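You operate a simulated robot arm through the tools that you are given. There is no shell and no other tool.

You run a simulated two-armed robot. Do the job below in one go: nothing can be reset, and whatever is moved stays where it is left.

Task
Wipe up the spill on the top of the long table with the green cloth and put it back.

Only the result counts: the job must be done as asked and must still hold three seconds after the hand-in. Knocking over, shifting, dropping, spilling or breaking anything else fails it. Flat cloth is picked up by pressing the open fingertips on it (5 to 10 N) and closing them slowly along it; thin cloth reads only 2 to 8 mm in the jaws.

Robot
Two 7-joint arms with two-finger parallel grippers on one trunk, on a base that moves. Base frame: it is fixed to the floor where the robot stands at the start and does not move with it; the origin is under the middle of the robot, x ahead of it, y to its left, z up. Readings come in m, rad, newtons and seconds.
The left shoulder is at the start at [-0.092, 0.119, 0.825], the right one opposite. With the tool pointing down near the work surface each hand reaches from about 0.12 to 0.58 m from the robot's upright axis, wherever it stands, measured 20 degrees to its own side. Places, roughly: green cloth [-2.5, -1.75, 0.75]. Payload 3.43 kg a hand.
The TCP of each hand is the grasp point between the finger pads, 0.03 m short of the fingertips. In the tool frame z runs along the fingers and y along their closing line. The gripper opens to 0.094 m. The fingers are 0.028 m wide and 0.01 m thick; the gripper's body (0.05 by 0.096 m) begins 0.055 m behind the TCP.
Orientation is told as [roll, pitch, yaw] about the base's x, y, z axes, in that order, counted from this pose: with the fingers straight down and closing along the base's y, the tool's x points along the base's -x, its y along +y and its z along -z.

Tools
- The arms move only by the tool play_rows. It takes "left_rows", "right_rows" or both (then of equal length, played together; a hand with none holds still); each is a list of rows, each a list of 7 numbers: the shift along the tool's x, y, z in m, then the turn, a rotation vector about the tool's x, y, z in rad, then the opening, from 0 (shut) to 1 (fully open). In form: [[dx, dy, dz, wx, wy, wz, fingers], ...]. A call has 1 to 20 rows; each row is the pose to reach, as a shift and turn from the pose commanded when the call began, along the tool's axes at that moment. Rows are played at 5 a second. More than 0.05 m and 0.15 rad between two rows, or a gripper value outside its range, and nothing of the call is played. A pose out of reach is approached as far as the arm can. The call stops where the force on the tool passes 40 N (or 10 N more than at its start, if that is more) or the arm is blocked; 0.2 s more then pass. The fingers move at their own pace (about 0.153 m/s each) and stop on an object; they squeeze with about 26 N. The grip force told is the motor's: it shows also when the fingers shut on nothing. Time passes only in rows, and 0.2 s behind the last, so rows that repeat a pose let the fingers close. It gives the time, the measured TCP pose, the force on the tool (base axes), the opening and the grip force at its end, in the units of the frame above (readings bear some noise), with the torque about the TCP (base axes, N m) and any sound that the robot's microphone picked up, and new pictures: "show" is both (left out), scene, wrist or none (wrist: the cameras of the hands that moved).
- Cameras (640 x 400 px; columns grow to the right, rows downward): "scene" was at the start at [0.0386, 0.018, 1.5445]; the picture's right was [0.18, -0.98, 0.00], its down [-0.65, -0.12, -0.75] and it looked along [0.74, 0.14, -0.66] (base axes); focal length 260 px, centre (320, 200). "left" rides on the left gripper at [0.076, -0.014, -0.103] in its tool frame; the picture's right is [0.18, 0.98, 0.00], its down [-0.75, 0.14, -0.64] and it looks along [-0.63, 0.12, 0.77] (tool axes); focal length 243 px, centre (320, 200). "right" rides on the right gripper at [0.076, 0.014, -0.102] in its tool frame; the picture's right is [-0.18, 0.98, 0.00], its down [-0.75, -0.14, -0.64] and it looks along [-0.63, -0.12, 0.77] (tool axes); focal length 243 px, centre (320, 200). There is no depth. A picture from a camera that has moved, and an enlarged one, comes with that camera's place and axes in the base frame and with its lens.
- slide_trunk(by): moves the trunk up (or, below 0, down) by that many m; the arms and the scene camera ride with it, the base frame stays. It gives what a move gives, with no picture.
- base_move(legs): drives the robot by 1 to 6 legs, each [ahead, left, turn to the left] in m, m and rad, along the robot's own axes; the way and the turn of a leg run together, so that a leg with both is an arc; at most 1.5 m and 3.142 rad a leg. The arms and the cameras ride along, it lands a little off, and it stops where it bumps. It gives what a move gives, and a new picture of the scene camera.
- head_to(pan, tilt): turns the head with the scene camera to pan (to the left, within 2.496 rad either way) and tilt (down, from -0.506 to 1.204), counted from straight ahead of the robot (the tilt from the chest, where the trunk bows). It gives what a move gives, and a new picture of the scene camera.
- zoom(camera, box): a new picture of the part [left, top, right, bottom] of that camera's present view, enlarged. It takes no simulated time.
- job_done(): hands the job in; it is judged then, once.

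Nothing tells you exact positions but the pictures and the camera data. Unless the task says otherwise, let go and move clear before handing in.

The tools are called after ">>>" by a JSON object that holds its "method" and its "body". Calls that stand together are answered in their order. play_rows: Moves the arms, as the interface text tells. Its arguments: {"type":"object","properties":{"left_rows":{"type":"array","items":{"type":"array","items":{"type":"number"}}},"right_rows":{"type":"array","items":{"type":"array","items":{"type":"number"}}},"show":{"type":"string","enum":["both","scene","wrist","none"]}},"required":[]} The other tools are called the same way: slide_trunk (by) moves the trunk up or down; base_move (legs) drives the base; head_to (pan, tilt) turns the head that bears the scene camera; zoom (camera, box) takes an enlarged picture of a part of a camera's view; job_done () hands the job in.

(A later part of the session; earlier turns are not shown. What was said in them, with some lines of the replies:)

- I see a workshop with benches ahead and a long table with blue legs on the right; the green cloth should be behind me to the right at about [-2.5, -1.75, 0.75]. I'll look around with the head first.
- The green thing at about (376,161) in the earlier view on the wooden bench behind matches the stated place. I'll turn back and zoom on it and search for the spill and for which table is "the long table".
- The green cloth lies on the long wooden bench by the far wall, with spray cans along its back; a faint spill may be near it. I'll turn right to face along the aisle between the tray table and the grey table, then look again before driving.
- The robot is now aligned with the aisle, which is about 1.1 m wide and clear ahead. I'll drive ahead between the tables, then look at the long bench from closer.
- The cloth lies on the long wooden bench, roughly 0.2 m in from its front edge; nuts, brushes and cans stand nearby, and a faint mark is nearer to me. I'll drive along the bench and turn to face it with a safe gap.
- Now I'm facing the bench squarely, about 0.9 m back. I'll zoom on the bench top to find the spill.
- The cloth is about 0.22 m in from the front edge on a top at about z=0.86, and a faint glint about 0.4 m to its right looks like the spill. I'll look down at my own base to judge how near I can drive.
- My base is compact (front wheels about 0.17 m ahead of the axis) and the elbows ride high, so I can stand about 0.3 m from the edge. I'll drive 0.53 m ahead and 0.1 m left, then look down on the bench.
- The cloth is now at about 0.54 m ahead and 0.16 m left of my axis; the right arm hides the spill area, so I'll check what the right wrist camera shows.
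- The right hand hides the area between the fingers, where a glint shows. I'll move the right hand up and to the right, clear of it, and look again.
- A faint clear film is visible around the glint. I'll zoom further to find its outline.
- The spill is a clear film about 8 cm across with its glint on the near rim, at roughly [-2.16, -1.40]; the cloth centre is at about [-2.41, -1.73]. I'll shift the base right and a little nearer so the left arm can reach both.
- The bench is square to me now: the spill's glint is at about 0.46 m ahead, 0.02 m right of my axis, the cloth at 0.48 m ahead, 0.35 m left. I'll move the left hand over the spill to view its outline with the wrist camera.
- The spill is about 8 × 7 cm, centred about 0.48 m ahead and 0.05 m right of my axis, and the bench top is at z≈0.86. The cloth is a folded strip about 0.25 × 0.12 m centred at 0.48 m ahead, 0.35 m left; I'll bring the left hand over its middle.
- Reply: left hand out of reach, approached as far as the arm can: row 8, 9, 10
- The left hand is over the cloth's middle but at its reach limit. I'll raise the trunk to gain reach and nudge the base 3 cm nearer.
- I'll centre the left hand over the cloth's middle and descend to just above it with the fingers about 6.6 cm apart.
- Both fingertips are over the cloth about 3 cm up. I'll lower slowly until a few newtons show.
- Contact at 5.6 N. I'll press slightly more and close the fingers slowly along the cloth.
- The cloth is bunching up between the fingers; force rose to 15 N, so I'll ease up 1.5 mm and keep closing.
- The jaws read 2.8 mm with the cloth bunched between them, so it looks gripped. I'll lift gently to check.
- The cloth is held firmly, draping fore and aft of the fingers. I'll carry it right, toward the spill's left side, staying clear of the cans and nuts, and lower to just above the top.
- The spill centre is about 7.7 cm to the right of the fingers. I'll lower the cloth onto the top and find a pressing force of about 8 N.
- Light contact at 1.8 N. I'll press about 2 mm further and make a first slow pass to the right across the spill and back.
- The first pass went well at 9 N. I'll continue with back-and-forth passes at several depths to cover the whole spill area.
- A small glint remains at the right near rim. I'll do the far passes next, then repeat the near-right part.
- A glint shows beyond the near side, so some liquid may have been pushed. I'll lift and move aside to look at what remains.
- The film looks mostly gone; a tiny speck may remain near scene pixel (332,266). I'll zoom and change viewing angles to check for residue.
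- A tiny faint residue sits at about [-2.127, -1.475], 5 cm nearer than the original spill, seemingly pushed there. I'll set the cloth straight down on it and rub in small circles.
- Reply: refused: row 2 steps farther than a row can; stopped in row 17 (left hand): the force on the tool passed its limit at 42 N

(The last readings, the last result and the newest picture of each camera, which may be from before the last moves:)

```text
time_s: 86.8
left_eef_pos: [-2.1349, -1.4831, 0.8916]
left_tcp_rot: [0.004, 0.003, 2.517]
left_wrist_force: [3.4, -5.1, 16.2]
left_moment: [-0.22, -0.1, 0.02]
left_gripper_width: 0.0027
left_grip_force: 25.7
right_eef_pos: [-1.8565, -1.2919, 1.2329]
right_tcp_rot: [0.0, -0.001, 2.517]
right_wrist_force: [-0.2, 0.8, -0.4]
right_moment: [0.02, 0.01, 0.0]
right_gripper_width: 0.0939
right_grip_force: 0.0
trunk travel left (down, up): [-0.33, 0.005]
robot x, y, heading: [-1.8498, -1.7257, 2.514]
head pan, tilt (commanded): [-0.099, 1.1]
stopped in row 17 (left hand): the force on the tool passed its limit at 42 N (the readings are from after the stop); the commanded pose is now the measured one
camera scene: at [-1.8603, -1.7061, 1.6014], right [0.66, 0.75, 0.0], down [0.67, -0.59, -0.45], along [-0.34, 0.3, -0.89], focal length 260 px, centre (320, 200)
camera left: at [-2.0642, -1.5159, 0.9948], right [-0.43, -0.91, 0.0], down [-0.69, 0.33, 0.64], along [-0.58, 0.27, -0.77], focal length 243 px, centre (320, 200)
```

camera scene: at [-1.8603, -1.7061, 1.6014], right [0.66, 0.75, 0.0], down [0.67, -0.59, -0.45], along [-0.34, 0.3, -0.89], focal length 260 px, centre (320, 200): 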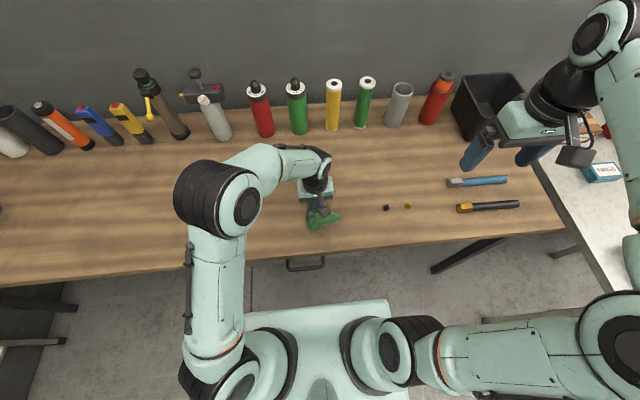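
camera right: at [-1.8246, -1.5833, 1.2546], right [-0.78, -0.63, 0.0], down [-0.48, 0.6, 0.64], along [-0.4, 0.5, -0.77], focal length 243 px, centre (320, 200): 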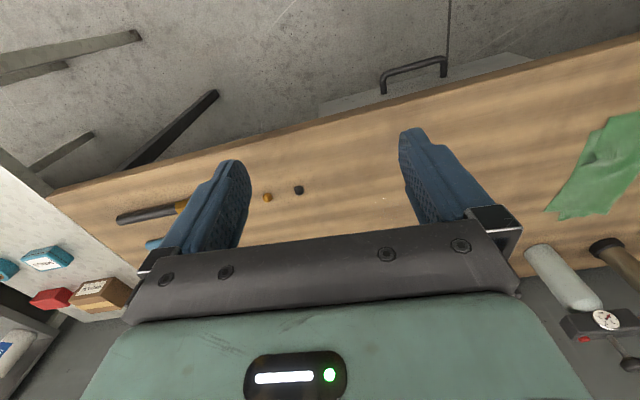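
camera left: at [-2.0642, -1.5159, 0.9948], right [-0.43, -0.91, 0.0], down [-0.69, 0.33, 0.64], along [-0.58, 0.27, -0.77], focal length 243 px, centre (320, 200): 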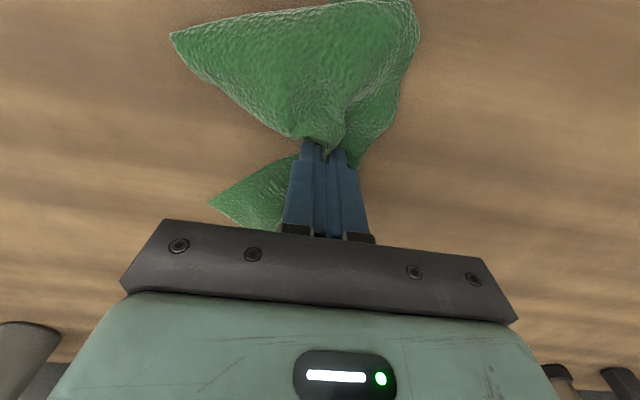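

The force peaked while rubbing, so I'll lift off, move left and inspect again.

>>> {"method": "play_rows", "body": {"left_rows": [[0, 0, -0.02, 0, 0, 0, 0], [0, 0.0, -0.06, 0, 0, 0, 0], [0, 0.03, -0.1, 0, 0, 0, 0], [-0.01, 0.07, -0.12, 0, 0, 0, 0], [-0.02, 0.11, -0.13, 0, 0, 0, 0], [-0.03, 0.15, -0.13, 0, 0, 0, 0], [-0.03, 0.18, -0.13, 0, 0, 0, 0], [-0.03, 0.18, -0.13, 0, 0, 0, 0]], "show": "none"}}

>>> {"method": "head_to", "body": {"pan": -0.1, "tilt": 0.9}}

>>> {"method": "zoom", "body": {"camera": "scene", "box": [270, 210, 370, 290]}}

>>> {"method": "zoom", "body": {"camera": "scene", "box": [280, 240, 328, 270]}}

```text
time_s: 88.6
left_eef_pos: [-2.2665, -1.6116, 1.023]
left_tcp_rot: [0.005, 0.005, 2.517]
left_wrist_force: [0.5, -0.6, 0.0]
left_moment: [-0.01, -0.01, 0.03]
left_gripper_width: 0.0028
left_grip_force: 25.8
right_eef_pos: [-1.8565, -1.2901, 1.2316]
right_tcp_rot: [0.001, 0.002, 2.516]
right_wrist_force: [0.0, 0.0, 0.4]
right_moment: [0.01, 0.02, -0.01]
right_gripper_width: 0.0939
right_grip_force: 0.1
trunk travel left (down, up): [-0.33, 0.005]
robot x, y, heading: [-1.8482, -1.7261, 2.516]
head pan, tilt (commanded): [-0.099, 1.1]
```

```text
time_s: 89.4
left_eef_pos: [-2.2677, -1.6112, 1.0225]
left_tcp_rot: [0.007, 0.005, 2.518]
left_wrist_force: [0.0, -0.2, -0.3]
left_moment: [0.02, 0.02, -0.02]
left_gripper_width: 0.0026
left_grip_force: 25.7
right_eef_pos: [-1.8567, -1.2912, 1.2332]
right_tcp_rot: [0.0, 0.0, 2.517]
right_wrist_force: [0.4, 0.1, -0.4]
right_moment: [-0.02, 0.0, 0.02]
right_gripper_width: 0.094
right_grip_force: 0.0
trunk travel left (down, up): [-0.33, 0.005]
robot x, y, heading: [-1.8477, -1.7246, 2.515]
head pan, tilt (commanded): [-0.099, 0.901]
camera scene: at [-1.8699, -1.697, 1.6153], right [0.66, 0.75, 0.0], down [0.59, -0.52, -0.62], along [-0.46, 0.41, -0.78], focal length 260 px, centre (320, 200)
```

scene: 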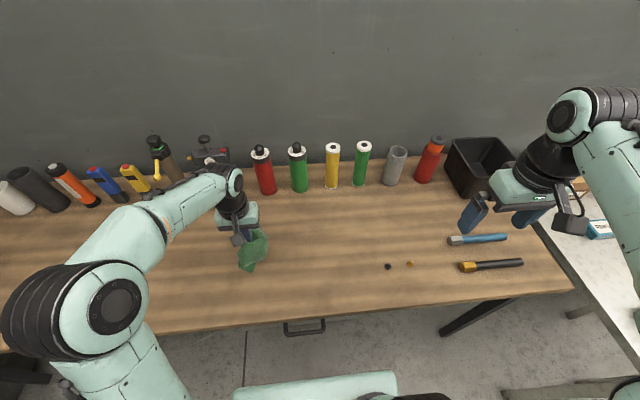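

```text
5.00 times, centred on (320, 250) of scene
camera zoom: at [-1.8699, -1.697, 1.6153], right [0.66, 0.75, 0.0], down [0.59, -0.52, -0.62], along [-0.46, 0.41, -0.78], focal length 1301 px, centre (320, -50)
```

zoom: 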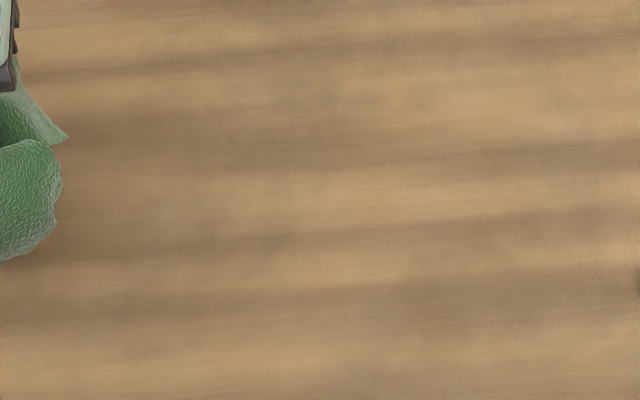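

```text
13.33 times, centred on (304, 255) of scene
camera zoom: at [-1.8699, -1.697, 1.6153], right [0.66, 0.75, 0.0], down [0.59, -0.52, -0.62], along [-0.46, 0.41, -0.78], focal length 3470 px, centre (533, -533)
```

zoom: 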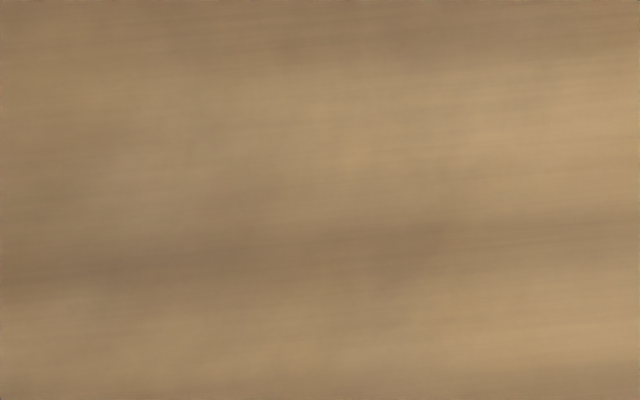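

The residue seems gone from this view. I'll check the original spill area from the left wrist camera, which sees it from another angle.

>>> {"method": "zoom", "body": {"camera": "left", "box": [10, 20, 250, 180]}}

>>> {"method": "zoom", "body": {"camera": "left", "box": [60, 60, 160, 140]}}

```text
2.50 times, centred on (130, 100) of left
camera zoom: at [-2.1965, -1.6437, 1.1252], right [-0.42, -0.91, 0.01], down [-0.69, 0.33, 0.64], along [-0.58, 0.27, -0.77], focal length 606 px, centre (795, 450)
```

zoom: 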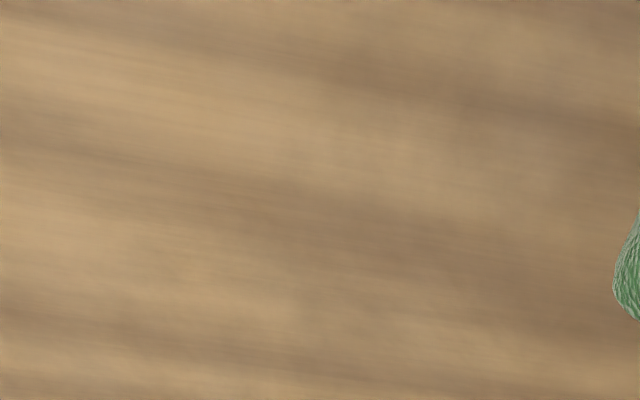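

```text
5.00 times, centred on (110, 100) of left
camera zoom: at [-2.1965, -1.6437, 1.1252], right [-0.42, -0.91, 0.01], down [-0.69, 0.33, 0.64], along [-0.58, 0.27, -0.77], focal length 1213 px, centre (1370, 700)
```

zoom: 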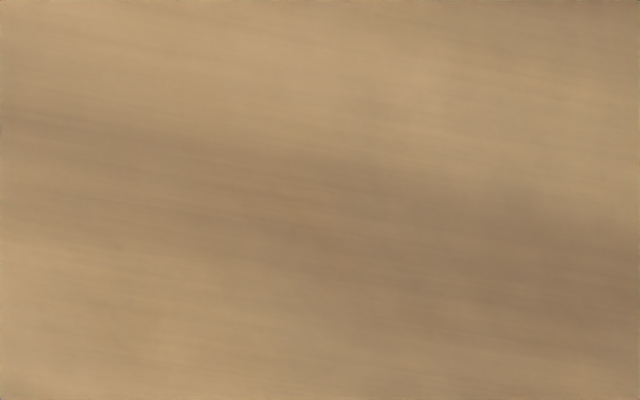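

From here it looks clean. For a surer check I'll bring the free right hand's camera over the wiped area, keeping it high and clear of the left hand.

>>> {"method": "play_rows", "body": {"right_rows": [[-0.02, 0.03, 0.0, 0, 0, 0, 1], [-0.04, 0.06, 0.01, 0, 0, 0, 1], [-0.06, 0.09, 0.02, 0, 0, 0, 1], [-0.08, 0.12, 0.035, 0, 0, 0, 1], [-0.1, 0.15, 0.05, 0, 0, 0, 1], [-0.12, 0.18, 0.065, 0, 0, 0, 1], [-0.14, 0.21, 0.08, 0, 0, 0, 1], [-0.15, 0.23, 0.1, 0, 0, 0, 1], [-0.15, 0.23, 0.12, 0, 0, 0, 1], [-0.15, 0.23, 0.12, 0, 0, 0, 1]], "show": "wrist"}}

>>> {"method": "zoom", "body": {"camera": "right", "box": [200, 0, 440, 160]}}

>>> {"method": "zoom", "body": {"camera": "right", "box": [260, 50, 420, 150]}}

```text
time_s: 91.6
left_eef_pos: [-2.2661, -1.6114, 1.0224]
left_tcp_rot: [0.006, 0.006, 2.519]
left_wrist_force: [0.1, -0.6, -0.2]
left_moment: [0.01, 0.02, -0.02]
left_gripper_width: 0.0026
left_grip_force: 25.9
right_eef_pos: [-2.1137, -1.3917, 1.1121]
right_tcp_rot: [-0.001, -0.001, 2.514]
right_wrist_force: [0.5, 0.4, 0.1]
right_moment: [-0.01, -0.02, 0.0]
right_gripper_width: 0.094
right_grip_force: 0.0
trunk travel left (down, up): [-0.33, 0.005]
robot x, y, heading: [-1.8452, -1.7225, 2.518]
head pan, tilt (commanded): [-0.099, 0.901]
camera right: at [-2.0598, -1.4483, 1.2142], right [-0.72, -0.69, 0.0], down [-0.53, 0.56, 0.64], along [-0.44, 0.47, -0.77], focal length 243 px, centre (320, 200)
```

right: 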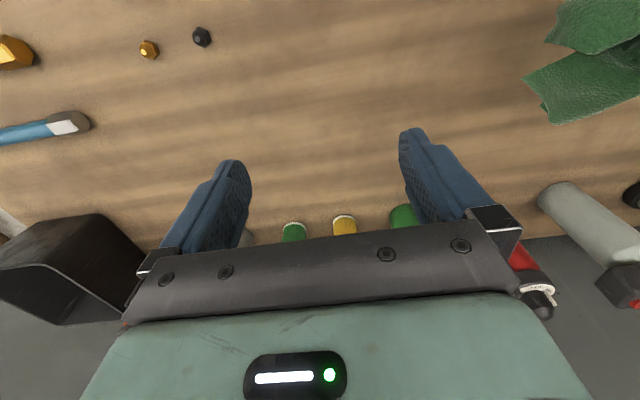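

```text
2.50 times, centred on (320, 80) of right
camera zoom: at [-2.0598, -1.4483, 1.2142], right [-0.72, -0.69, 0.0], down [-0.53, 0.56, 0.64], along [-0.44, 0.47, -0.77], focal length 606 px, centre (320, 500)
```

zoom: 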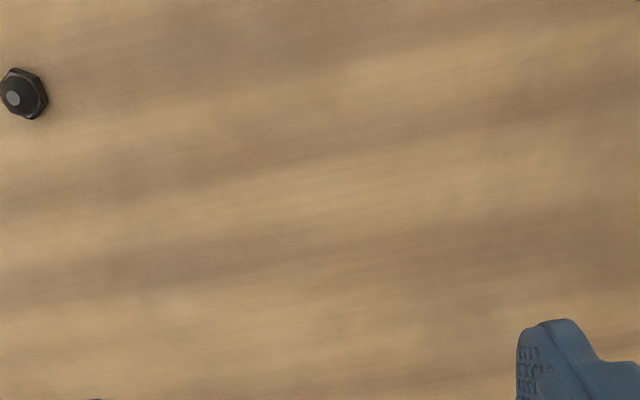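

```text
4.00 times, centred on (340, 100) of right
camera zoom: at [-2.0598, -1.4483, 1.2142], right [-0.72, -0.69, 0.0], down [-0.53, 0.56, 0.64], along [-0.44, 0.47, -0.77], focal length 970 px, centre (240, 600)
```

zoom: 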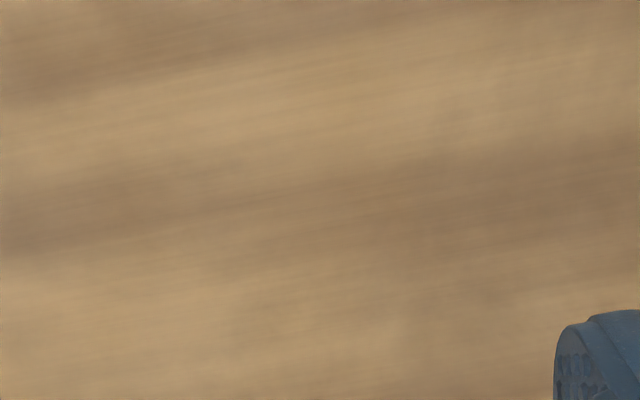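

It looks clean here as well. One more check from a second right-hand viewpoint before returning the cloth.

>>> {"method": "play_rows", "body": {"right_rows": [[0.03, 0, 0.02, 0, 0, 0, 1], [0.05, -0.02, 0.04, 0, 0, 0, 1], [0.05, -0.04, 0.06, 0, 0, 0, 1], [0.05, -0.04, 0.06, 0, 0, 0, 1]], "show": "wrist"}}

>>> {"method": "zoom", "body": {"camera": "right", "box": [270, 40, 480, 180]}}

```text
time_s: 92.6
left_eef_pos: [-2.2667, -1.6119, 1.0228]
left_tcp_rot: [0.004, 0.005, 2.519]
left_wrist_force: [0.1, -0.2, 0.7]
left_moment: [-0.02, 0.01, -0.02]
left_gripper_width: 0.0025
left_grip_force: 25.7
right_eef_pos: [-2.0498, -1.3882, 1.0532]
right_tcp_rot: [0.0, -0.003, 2.517]
right_wrist_force: [0.9, 0.0, -0.3]
right_moment: [-0.01, 0.01, -0.01]
right_gripper_width: 0.094
right_grip_force: 0.0
trunk travel left (down, up): [-0.33, 0.005]
robot x, y, heading: [-1.8496, -1.7286, 2.512]
head pan, tilt (commanded): [-0.099, 0.901]
camera right: at [-1.9961, -1.445, 1.1545], right [-0.72, -0.69, 0.0], down [-0.53, 0.56, 0.64], along [-0.44, 0.47, -0.77], focal length 243 px, centre (320, 200)
```

right: 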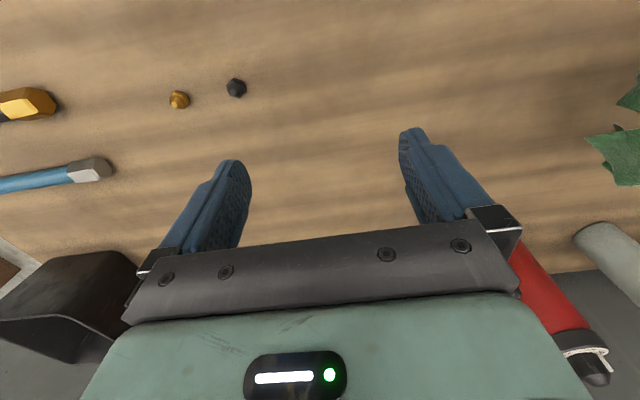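

```text
2.86 times, centred on (375, 110) of right
camera zoom: at [-1.9961, -1.445, 1.1545], right [-0.72, -0.69, 0.0], down [-0.53, 0.56, 0.64], along [-0.44, 0.47, -0.77], focal length 693 px, centre (163, 457)
```

zoom: 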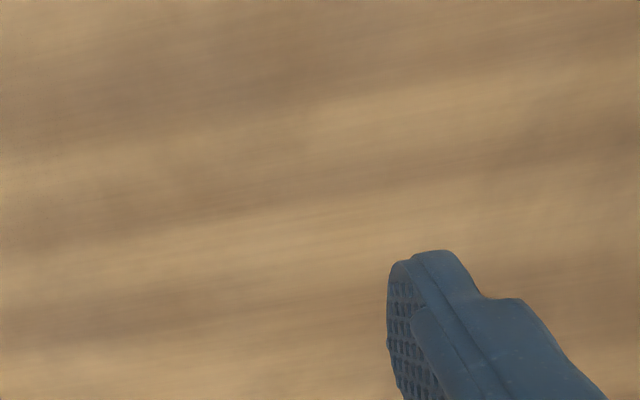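

Still clean. I'll zoom the scene camera over the whole surroundings in strips to look for pushed droplets.

>>> {"method": "zoom", "body": {"camera": "scene", "box": [276, 215, 340, 255]}}

>>> {"method": "zoom", "body": {"camera": "scene", "box": [330, 215, 394, 255]}}

>>> {"method": "zoom", "body": {"camera": "scene", "box": [276, 250, 340, 290]}}

>>> {"method": "zoom", "body": {"camera": "scene", "box": [330, 250, 394, 290]}}

```text
10.00 times, centred on (308, 235) of scene
camera zoom: at [-1.8699, -1.6973, 1.6153], right [0.66, 0.75, 0.0], down [0.59, -0.52, -0.62], along [-0.47, 0.41, -0.78], focal length 2602 px, centre (440, -150)
```

zoom: 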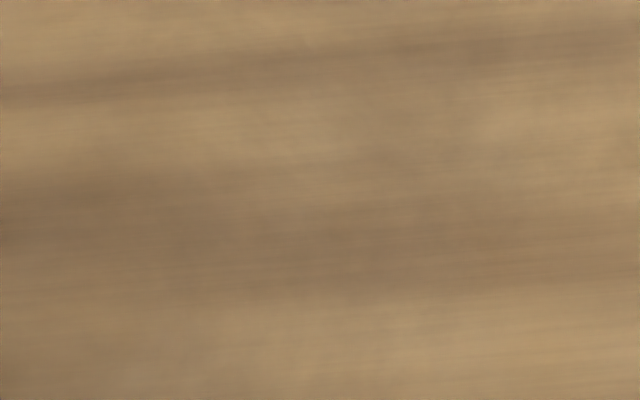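

```text
10.00 times, centred on (362, 235) of scene
camera zoom: at [-1.8699, -1.6973, 1.6153], right [0.66, 0.75, 0.0], down [0.59, -0.52, -0.62], along [-0.47, 0.41, -0.78], focal length 2602 px, centre (-100, -150)
```

zoom: 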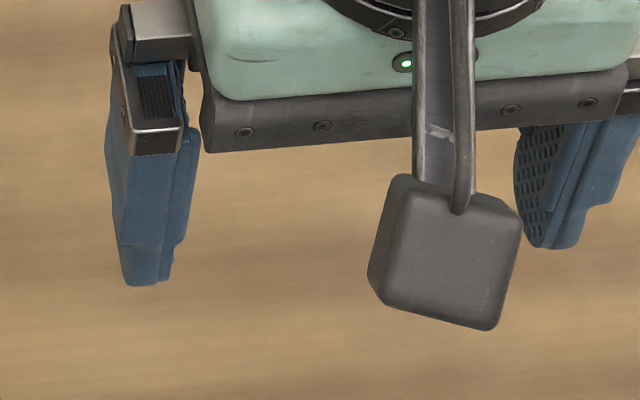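

```text
10.00 times, centred on (308, 270) of scene
camera zoom: at [-1.8699, -1.6973, 1.6153], right [0.66, 0.75, 0.0], down [0.59, -0.52, -0.62], along [-0.47, 0.41, -0.78], focal length 2602 px, centre (440, -500)
```

zoom: 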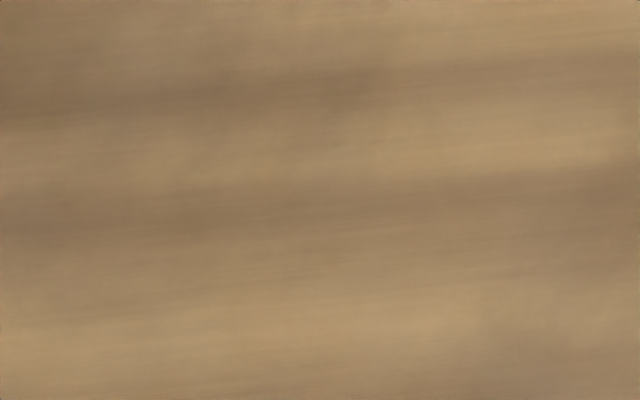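

```text
10.00 times, centred on (362, 270) of scene
camera zoom: at [-1.8699, -1.6973, 1.6153], right [0.66, 0.75, 0.0], down [0.59, -0.52, -0.62], along [-0.47, 0.41, -0.78], focal length 2602 px, centre (-100, -500)
```

zoom: 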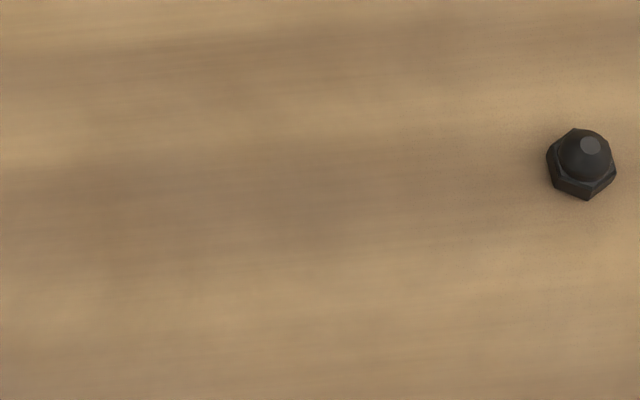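

No droplets visible. I'll take the right hand back to its high parking place on the right, then return the cloth.

>>> {"method": "play_rows", "body": {"right_rows": [[0.0, 0.0, -0.04, 0, 0, 0, 1], [0.0, -0.01, -0.08, 0, 0, 0, 1], [0.02, -0.04, -0.11, 0, 0, 0, 1], [0.04, -0.07, -0.14, 0, 0, 0, 1], [0.06, -0.1, -0.16, 0, 0, 0, 1], [0.08, -0.13, -0.18, 0, 0, 0, 1], [0.1, -0.16, -0.18, 0, 0, 0, 1], [0.1, -0.19, -0.18, 0, 0, 0, 1]], "show": "scene"}}

>>> {"method": "zoom", "body": {"camera": "scene", "box": [310, 205, 390, 255]}}

```text
time_s: 94.4
left_eef_pos: [-2.2669, -1.6106, 1.0225]
left_tcp_rot: [0.006, 0.004, 2.518]
left_wrist_force: [-0.9, 1.2, -0.7]
left_moment: [-0.01, 0.03, -0.01]
left_gripper_width: 0.0024
left_grip_force: 26.1
right_eef_pos: [-1.8563, -1.2889, 1.231]
right_tcp_rot: [0.001, -0.001, 2.517]
right_wrist_force: [0.1, 0.9, 0.5]
right_moment: [-0.01, 0.01, -0.01]
right_gripper_width: 0.094
right_grip_force: 0.0
trunk travel left (down, up): [-0.33, 0.005]
robot x, y, heading: [-1.8465, -1.7266, 2.516]
head pan, tilt (commanded): [-0.099, 0.901]
camera scene: at [-1.8701, -1.6961, 1.6153], right [0.66, 0.75, 0.0], down [0.59, -0.52, -0.62], along [-0.47, 0.41, -0.78], focal length 260 px, centre (320, 200)
```

scene: 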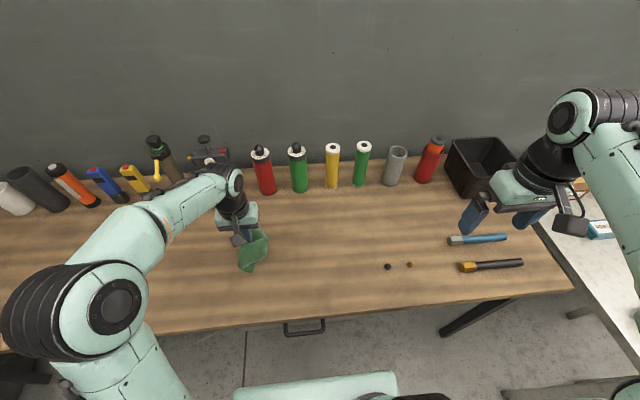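

```text
8.00 times, centred on (350, 230) of scene
camera zoom: at [-1.8701, -1.6961, 1.6153], right [0.66, 0.75, 0.0], down [0.59, -0.52, -0.62], along [-0.47, 0.41, -0.78], focal length 2082 px, centre (80, -40)
```

zoom: 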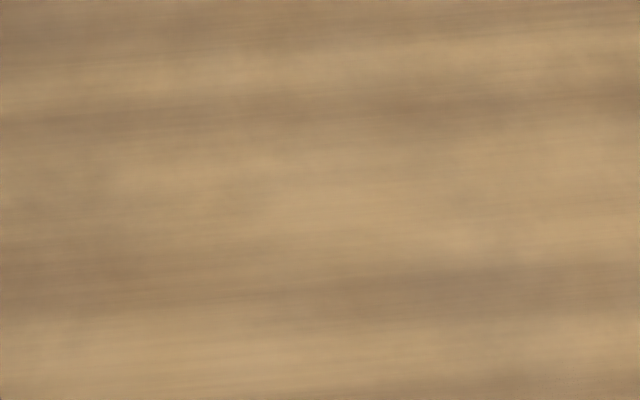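

The area is clean. Now I'll carry the cloth back over its original place at [-2.412, -1.727] and lower it.

>>> {"method": "play_rows", "body": {"left_rows": [[-0.01, 0.03, 0, 0, 0, 0, 0], [-0.02, 0.07, 0, 0, 0, 0, 0], [-0.03, 0.11, 0, 0, 0, 0, 0], [-0.04, 0.15, 0, 0, 0, 0, 0], [-0.05, 0.178, 0.01, 0, 0, 0, 0], [-0.05, 0.178, 0.04, 0, 0, 0, 0], [-0.05, 0.178, 0.04, 0, 0, 0, 0]], "show": "both"}}

```text
time_s: 96.0
left_eef_pos: [-2.4088, -1.728, 0.9828]
left_tcp_rot: [0.006, 0.004, 2.519]
left_wrist_force: [-0.1, -0.5, -0.6]
left_moment: [-0.02, -0.02, -0.05]
left_gripper_width: 0.0026
left_grip_force: 25.8
right_eef_pos: [-1.8557, -1.2907, 1.2324]
right_tcp_rot: [0.0, -0.002, 2.517]
right_wrist_force: [0.2, -0.4, 0.2]
right_moment: [0.0, -0.01, 0.0]
right_gripper_width: 0.0941
right_grip_force: 0.2
trunk travel left (down, up): [-0.33, 0.005]
robot x, y, heading: [-1.8461, -1.7236, 2.519]
head pan, tilt (commanded): [-0.099, 0.901]
camera scene: at [-1.8698, -1.697, 1.6153], right [0.66, 0.75, 0.0], down [0.59, -0.52, -0.62], along [-0.47, 0.41, -0.78], focal length 260 px, centre (320, 200)
camera left: at [-2.3385, -1.7602, 1.0859], right [-0.42, -0.91, 0.01], down [-0.69, 0.33, 0.64], along [-0.58, 0.27, -0.77], focal length 243 px, centre (320, 200)
```

scene: 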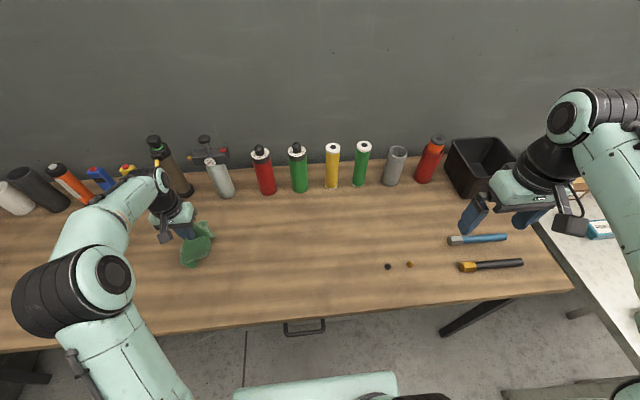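
left: 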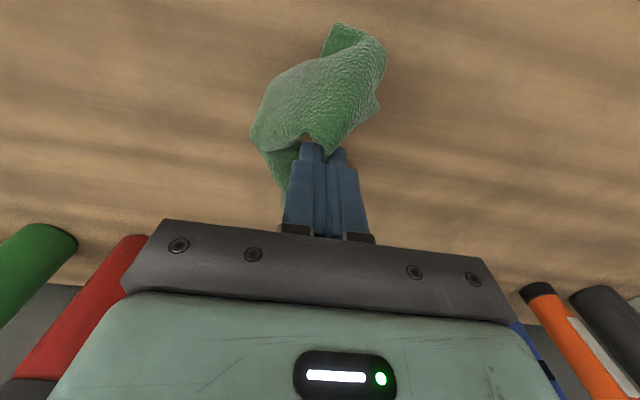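

I'll lower the cloth gently to the top at its original spot, pressing only lightly.

>>> {"method": "play_rows", "body": {"left_rows": [[0, 0, 0.02, 0, 0, 0, 0], [0, 0, 0.04, 0, 0, 0, 0], [0, 0, 0.055, 0, 0, 0, 0], [0, 0, 0.068, 0, 0, 0, 0], [0, 0, 0.078, 0, 0, 0, 0], [0, 0, 0.085, 0, 0, 0, 0], [0, 0, 0.089, 0, 0, 0, 0], [0, 0, 0.089, 0, 0, 0, 0]], "show": "wrist"}}

```text
time_s: 97.8
left_eef_pos: [-2.4081, -1.7259, 0.8934]
left_tcp_rot: [0.005, 0.003, 2.519]
left_wrist_force: [0.7, 1.8, 5.9]
left_moment: [0.01, 0.06, -0.02]
left_gripper_width: 0.0027
left_grip_force: 26.1
right_eef_pos: [-1.8553, -1.2915, 1.2321]
right_tcp_rot: [0.0, -0.002, 2.517]
right_wrist_force: [0.3, -0.1, 0.3]
right_moment: [-0.01, 0.02, -0.01]
right_gripper_width: 0.094
right_grip_force: 0.0
trunk travel left (down, up): [-0.33, 0.005]
robot x, y, heading: [-1.8491, -1.7226, 2.514]
head pan, tilt (commanded): [-0.099, 0.901]
camera left: at [-2.3385, -1.7592, 0.996], right [-0.42, -0.91, 0.01], down [-0.69, 0.33, 0.64], along [-0.58, 0.27, -0.77], focal length 243 px, centre (320, 200)
```

left: 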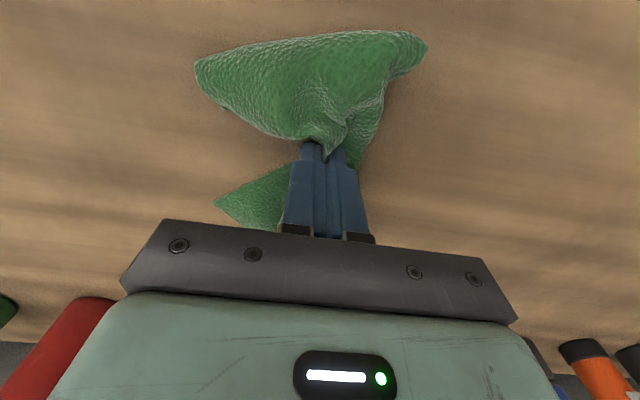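

The cloth is down at its place with 6 N. I'll open the fingers slowly while lightly pressing, so the bunch spreads out again.

>>> {"method": "play_rows", "body": {"left_rows": [[0, 0, 0, 0, 0, 0, 0.04], [0, 0, 0, 0, 0, 0, 0.08], [0, 0, 0, 0, 0, 0, 0.12], [0, 0, 0, 0, 0, 0, 0.17], [0, 0, 0, 0, 0, 0, 0.22], [0, 0, 0, 0, 0, 0, 0.27], [0, 0, 0, 0, 0, 0, 0.32], [0, 0, 0, 0, 0, 0, 0.37], [0, 0, 0, 0, 0, 0, 0.42], [0, 0, 0, 0, 0, 0, 0.47], [0, 0, 0, 0, 0, 0, 0.52], [0, 0, 0, 0, 0, 0, 0.57], [0, 0, 0, 0, 0, 0, 0.62]], "show": "wrist"}}

```text
time_s: 100.6
left_eef_pos: [-2.4079, -1.727, 0.8926]
left_tcp_rot: [0.007, 0.007, 2.517]
left_wrist_force: [1.2, 0.8, 3.1]
left_moment: [-0.1, 0.0, 0.0]
left_gripper_width: 0.0573
left_grip_force: 0.1
right_eef_pos: [-1.8556, -1.2906, 1.231]
right_tcp_rot: [0.0, -0.001, 2.517]
right_wrist_force: [0.2, 0.3, -0.1]
right_moment: [0.02, 0.0, 0.02]
right_gripper_width: 0.094
right_grip_force: 0.1
trunk travel left (down, up): [-0.33, 0.005]
robot x, y, heading: [-1.8512, -1.7222, 2.518]
head pan, tilt (commanded): [-0.099, 0.901]
camera left: at [-2.3384, -1.7594, 0.9957], right [-0.42, -0.91, 0.01], down [-0.69, 0.33, 0.64], along [-0.58, 0.27, -0.77], focal length 243 px, centre (320, 200)
```

left: 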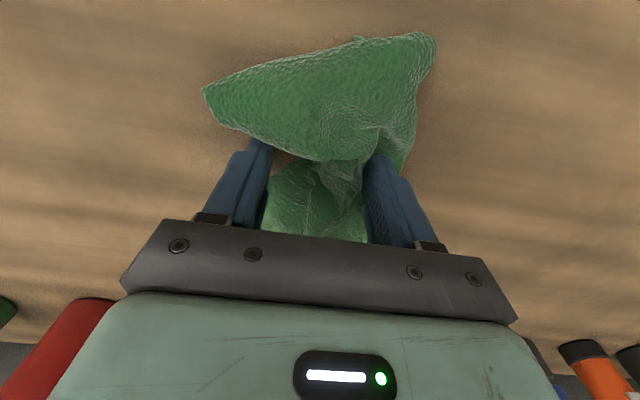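

The fingers have opened and the cloth is free. I'll lift straight up and check where it lies.

>>> {"method": "play_rows", "body": {"left_rows": [[0, 0, -0.01, 0, 0, 0, 0.64], [0, 0, -0.03, 0, 0, 0, 0.7], [0, 0, -0.06, 0, 0, 0, 0.7], [0, 0, -0.1, 0, 0, 0, 0.7], [0, 0, -0.14, 0, 0, 0, 0.7], [0, 0, -0.18, 0, 0, 0, 0.7], [0.03, -0.03, -0.2, 0, 0, 0, 0.7], [0.05, -0.07, -0.21, 0, 0, 0, 0.7], [0.06, -0.12, -0.21, 0, 0, 0, 0.7], [0.06, -0.16, -0.21, 0, 0, 0, 0.7], [0.06, -0.2, -0.21, 0, 0, 0, 0.7], [0.06, -0.22, -0.21, 0, 0, 0, 0.7]], "show": "both"}}

>>> {"method": "head_to", "body": {"pan": 0.1, "tilt": 0.9}}

>>> {"method": "zoom", "body": {"camera": "scene", "box": [180, 170, 340, 290]}}

```text
refused: row 9 steps farther than a row can; nothing moved
```

```text
time_s: 101.3
left_eef_pos: [-2.4076, -1.7273, 0.8924]
left_tcp_rot: [0.006, 0.006, 2.519]
left_wrist_force: [1.0, 1.0, 4.7]
left_moment: [-0.1, 0.0, 0.02]
left_gripper_width: 0.0576
left_grip_force: 0.0
right_eef_pos: [-1.8543, -1.2906, 1.2321]
right_tcp_rot: [0.0, -0.002, 2.517]
right_wrist_force: [0.3, 0.3, 0.3]
right_moment: [0.0, 0.0, -0.03]
right_gripper_width: 0.0938
right_grip_force: 0.1
trunk travel left (down, up): [-0.33, 0.005]
robot x, y, heading: [-1.8513, -1.7269, 2.518]
head pan, tilt (commanded): [0.099, 0.901]
camera scene: at [-1.8782, -1.7088, 1.6153], right [0.5, 0.86, 0.0], down [0.68, -0.39, -0.62], along [-0.54, 0.31, -0.78], focal length 260 px, centre (320, 200)
```

scene: 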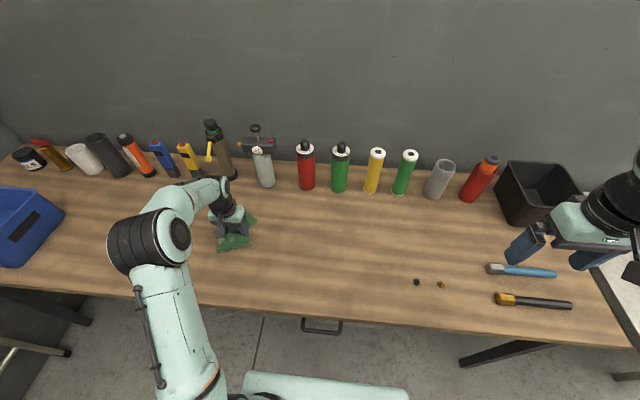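

```text
3.33 times, centred on (260, 230) of scene
camera zoom: at [-1.8782, -1.7088, 1.6153], right [0.5, 0.86, 0.0], down [0.68, -0.39, -0.62], along [-0.54, 0.31, -0.78], focal length 868 px, centre (520, 100)
```

zoom: 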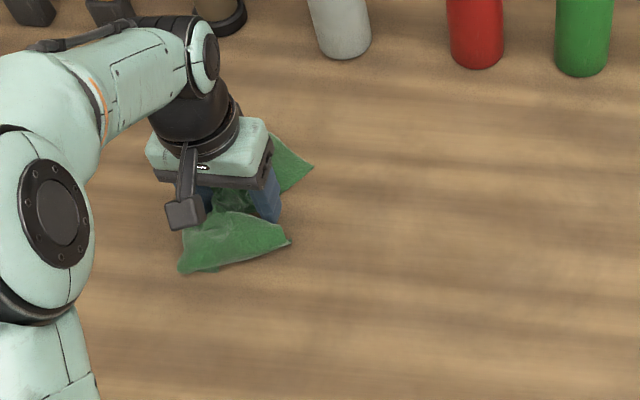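

A row step was too long, so nothing moved there; the cloth lies at its place under the open fingers. I'll lift straight up first, then move clear.

>>> {"method": "play_rows", "body": {"left_rows": [[0, 0, -0.01, 0, 0, 0, 0.64], [0, 0, -0.03, 0, 0, 0, 0.7], [0, 0, -0.06, 0, 0, 0, 0.7], [0, 0, -0.1, 0, 0, 0, 0.7], [0, 0, -0.14, 0, 0, 0, 0.7], [0, 0, -0.18, 0, 0, 0, 0.7], [0.02, -0.03, -0.2, 0, 0, 0, 0.7], [0.04, -0.06, -0.21, 0, 0, 0, 0.7], [0.05, -0.1, -0.21, 0, 0, 0, 0.7], [0.06, -0.14, -0.21, 0, 0, 0, 0.7], [0.06, -0.18, -0.21, 0, 0, 0, 0.7], [0.06, -0.22, -0.21, 0, 0, 0, 0.7]], "show": "both"}}

>>> {"method": "zoom", "body": {"camera": "scene", "box": [170, 170, 330, 290]}}

```text
time_s: 103.9
left_eef_pos: [-2.2318, -1.582, 1.1043]
left_tcp_rot: [0.006, 0.004, 2.518]
left_wrist_force: [0.5, -0.9, -0.9]
left_moment: [-0.03, 0.02, 0.0]
left_gripper_width: 0.0657
left_grip_force: 0.1
right_eef_pos: [-1.8546, -1.2912, 1.2297]
right_tcp_rot: [0.001, 0.0, 2.518]
right_wrist_force: [0.5, 1.0, -1.3]
right_moment: [0.0, -0.01, -0.01]
right_gripper_width: 0.0938
right_grip_force: 0.0
trunk travel left (down, up): [-0.33, 0.005]
robot x, y, heading: [-1.8482, -1.7231, 2.52]
head pan, tilt (commanded): [0.099, 0.901]
camera scene: at [-1.8782, -1.708, 1.6153], right [0.5, 0.86, 0.0], down [0.68, -0.39, -0.62], along [-0.54, 0.31, -0.78], focal length 260 px, centre (320, 200)
camera left: at [-2.1622, -1.6145, 1.2066], right [-0.42, -0.91, 0.01], down [-0.69, 0.33, 0.64], along [-0.58, 0.27, -0.77], focal length 243 px, centre (320, 200)
```

scene: 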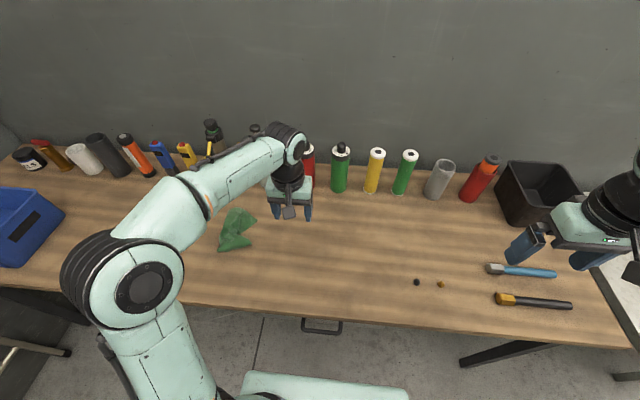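
left: 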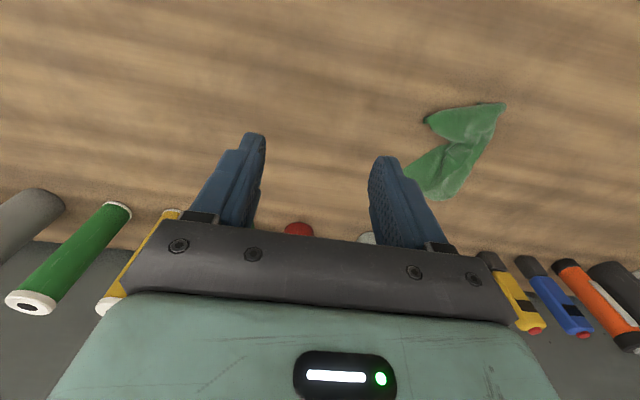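

```text
3.33 times, centred on (250, 230) of scene
camera zoom: at [-1.8782, -1.708, 1.6153], right [0.5, 0.86, 0.0], down [0.68, -0.39, -0.62], along [-0.54, 0.31, -0.78], focal length 868 px, centre (553, 100)
```

zoom: 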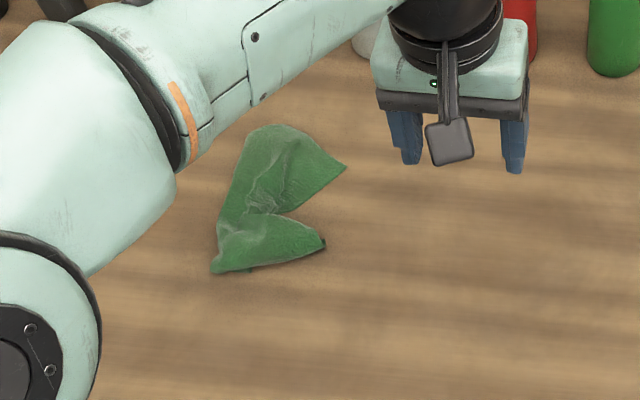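

The cloth is back at about [-2.43, -1.73], within about 2 cm of its old centre. I'll check the wiped area again and the rest of the bench for any other spill.

>>> {"method": "zoom", "body": {"camera": "scene", "box": [320, 220, 420, 290]}}

>>> {"method": "zoom", "body": {"camera": "left", "box": [80, 0, 400, 200]}}

>>> {"method": "zoom", "body": {"camera": "scene", "box": [0, 140, 200, 300]}}

>>> {"method": "zoom", "body": {"camera": "scene", "box": [380, 190, 640, 350]}}

```text
5.71 times, centred on (370, 255) of scene
camera zoom: at [-1.8782, -1.708, 1.6153], right [0.5, 0.86, 0.0], down [0.68, -0.39, -0.62], along [-0.54, 0.31, -0.78], focal length 1487 px, centre (34, -114)
```

zoom: 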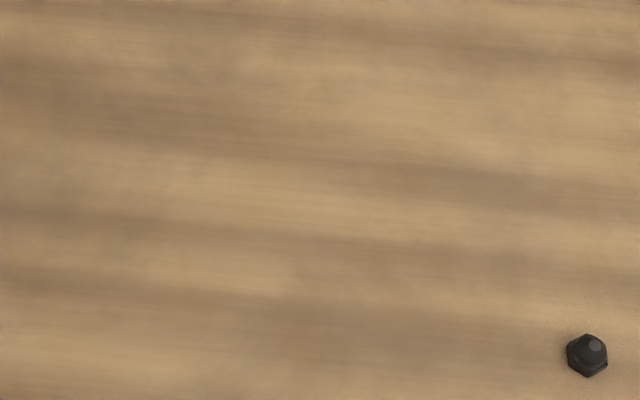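

```text
2.00 times, centred on (240, 100) of left
camera zoom: at [-2.1622, -1.6145, 1.2066], right [-0.42, -0.91, 0.01], down [-0.69, 0.33, 0.64], along [-0.58, 0.27, -0.77], focal length 485 px, centre (480, 400)
```

zoom: 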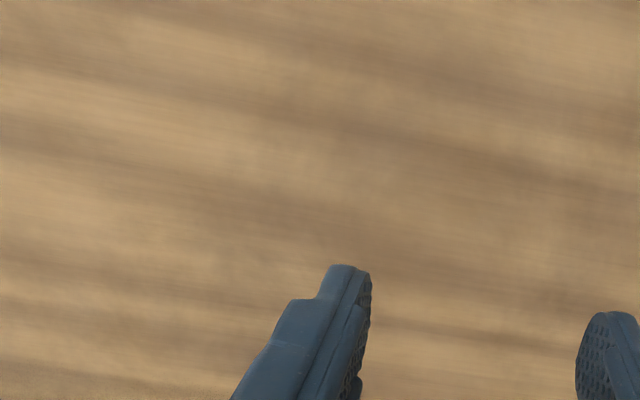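

```text
2.50 times, centred on (100, 220) of scene
camera zoom: at [-1.8782, -1.708, 1.6153], right [0.5, 0.86, 0.0], down [0.68, -0.39, -0.62], along [-0.54, 0.31, -0.78], focal length 651 px, centre (870, 150)
```

zoom: 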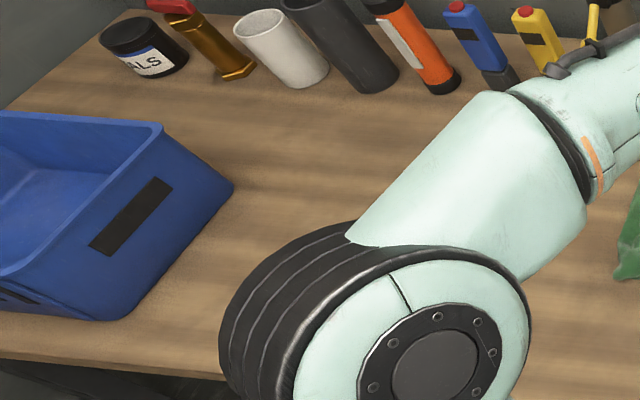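

```text
2.46 times, centred on (510, 270) of scene
camera zoom: at [-1.8782, -1.708, 1.6153], right [0.5, 0.86, 0.0], down [0.68, -0.39, -0.62], along [-0.54, 0.31, -0.78], focal length 641 px, centre (-148, 28)
```

zoom: 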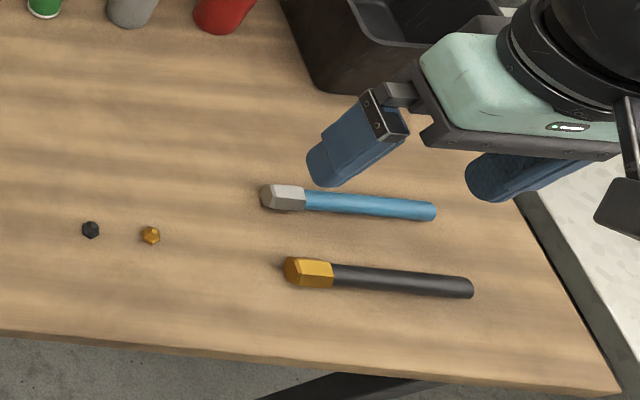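

All looks clean and nothing else was moved. I'll back the base straight away from the bench to be clear and check the whole top from the earlier viewpoint, where the spill had glinted.

>>> {"method": "base_move", "body": {"legs": [[-0.5, 0, 0]]}}

>>> {"method": "head_to", "body": {"pan": 0.0, "tilt": 0.6}}

>>> {"method": "zoom", "body": {"camera": "scene", "box": [200, 150, 420, 290]}}

>>> {"method": "zoom", "body": {"camera": "scene", "box": [300, 180, 400, 250]}}

```text
time_s: 106.8
left_eef_pos: [-1.8272, -1.8773, 1.1024]
left_tcp_rot: [0.003, 0.005, 2.525]
left_wrist_force: [-0.4, 0.9, 0.3]
left_moment: [-0.03, -0.01, -0.03]
left_gripper_width: 0.0659
left_grip_force: 0.0
right_eef_pos: [-1.4522, -1.5824, 1.2315]
right_tcp_rot: [-0.001, 0.0, 2.522]
right_wrist_force: [0.2, 0.0, 0.4]
right_moment: [0.02, -0.01, 0.02]
right_gripper_width: 0.0938
right_grip_force: 0.1
trunk travel left (down, up): [-0.33, 0.005]
robot x, y, heading: [-1.4402, -2.0191, 2.521]
head pan, tilt (commanded): [0.099, 0.901]
camera scene: at [-1.472, -2.001, 1.6154], right [0.5, 0.87, 0.0], down [0.68, -0.39, -0.62], along [-0.54, 0.31, -0.78], focal length 260 px, centre (320, 200)
```

scene: 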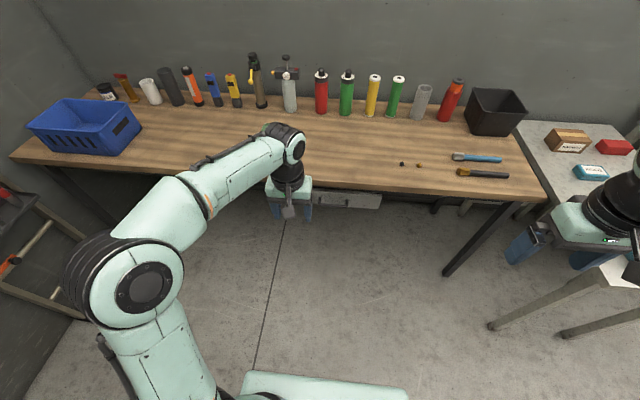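

```text
time_s: 107.7
left_eef_pos: [-1.8262, -1.8778, 1.1033]
left_tcp_rot: [0.005, 0.005, 2.524]
left_wrist_force: [-0.9, 0.6, 0.6]
left_moment: [-0.01, 0.01, -0.01]
left_gripper_width: 0.0658
left_grip_force: 0.0
right_eef_pos: [-1.45, -1.5834, 1.2314]
right_tcp_rot: [0.001, 0.001, 2.523]
right_wrist_force: [-0.1, 0.3, 0.4]
right_moment: [0.02, -0.01, 0.01]
right_gripper_width: 0.0941
right_grip_force: 0.2
trunk travel left (down, up): [-0.33, 0.005]
robot x, y, heading: [-1.4416, -2.0145, 2.522]
head pan, tilt (commanded): [0.0, 0.6]
camera scene: at [-1.4782, -1.9874, 1.64], right [0.58, 0.81, 0.0], down [0.46, -0.33, -0.82], along [-0.67, 0.48, -0.57], focal length 260 px, centre (320, 200)
```

scene: 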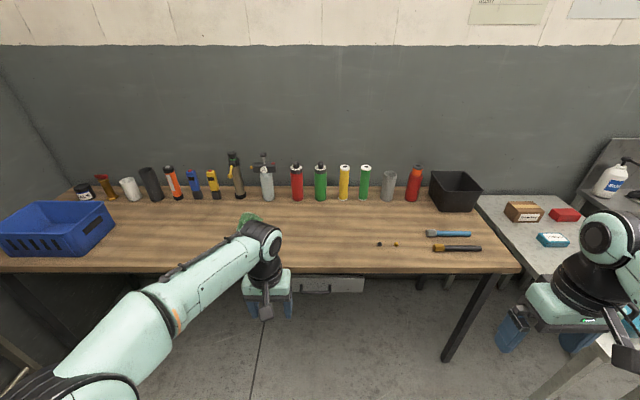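

```text
2.86 times, centred on (310, 220) of scene
camera zoom: at [-1.4782, -1.9874, 1.64], right [0.58, 0.81, 0.0], down [0.46, -0.33, -0.82], along [-0.67, 0.48, -0.57], focal length 744 px, centre (349, 143)
```

zoom: 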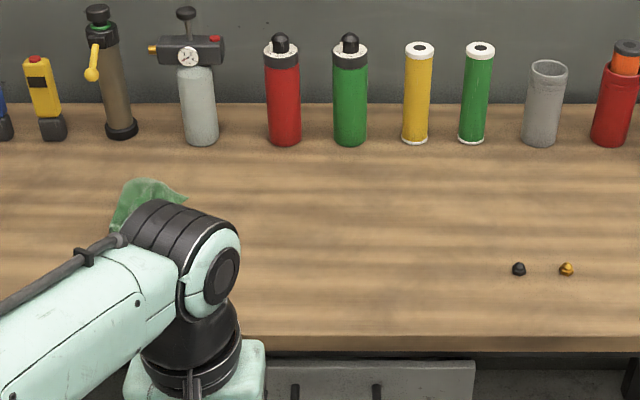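

```text
5.71 times, centred on (350, 215) of scene
camera zoom: at [-1.4782, -1.9874, 1.64], right [0.58, 0.81, 0.0], down [0.46, -0.33, -0.82], along [-0.67, 0.48, -0.57], focal length 1487 px, centre (149, 114)
```

zoom: 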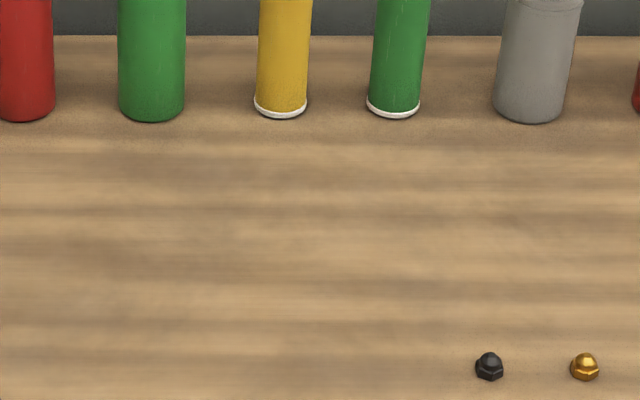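

The bench top shows no glint or film from any viewpoint. The cloth lies released at its old place, nothing else looks moved, and both hands are clear, so I'm handing in the job.

>>> {"method": "job_done", "body": {}}

```text
The job is handed in.
```

I wiped up the spill on the long wooden bench with the green cloth and put the cloth back; the job is handed in.

- **Spill:** it was a clear film about 8 × 7 cm. The wiping pushed a small patch about 5 cm towards me, so I went back and wiped that up too. Afterwards I saw no film or glint from the head camera, either wrist camera, or further back from the bench.
- **Cloth:** it lies within about 2 cm of its original centre. It is somewhat crumpled now, where before it was a flat folded strip.
- **Everything else:** the cans, nuts, brushes and bins look unmoved. I let go of the cloth and backed the robot half a metre away from the bench before handing in.
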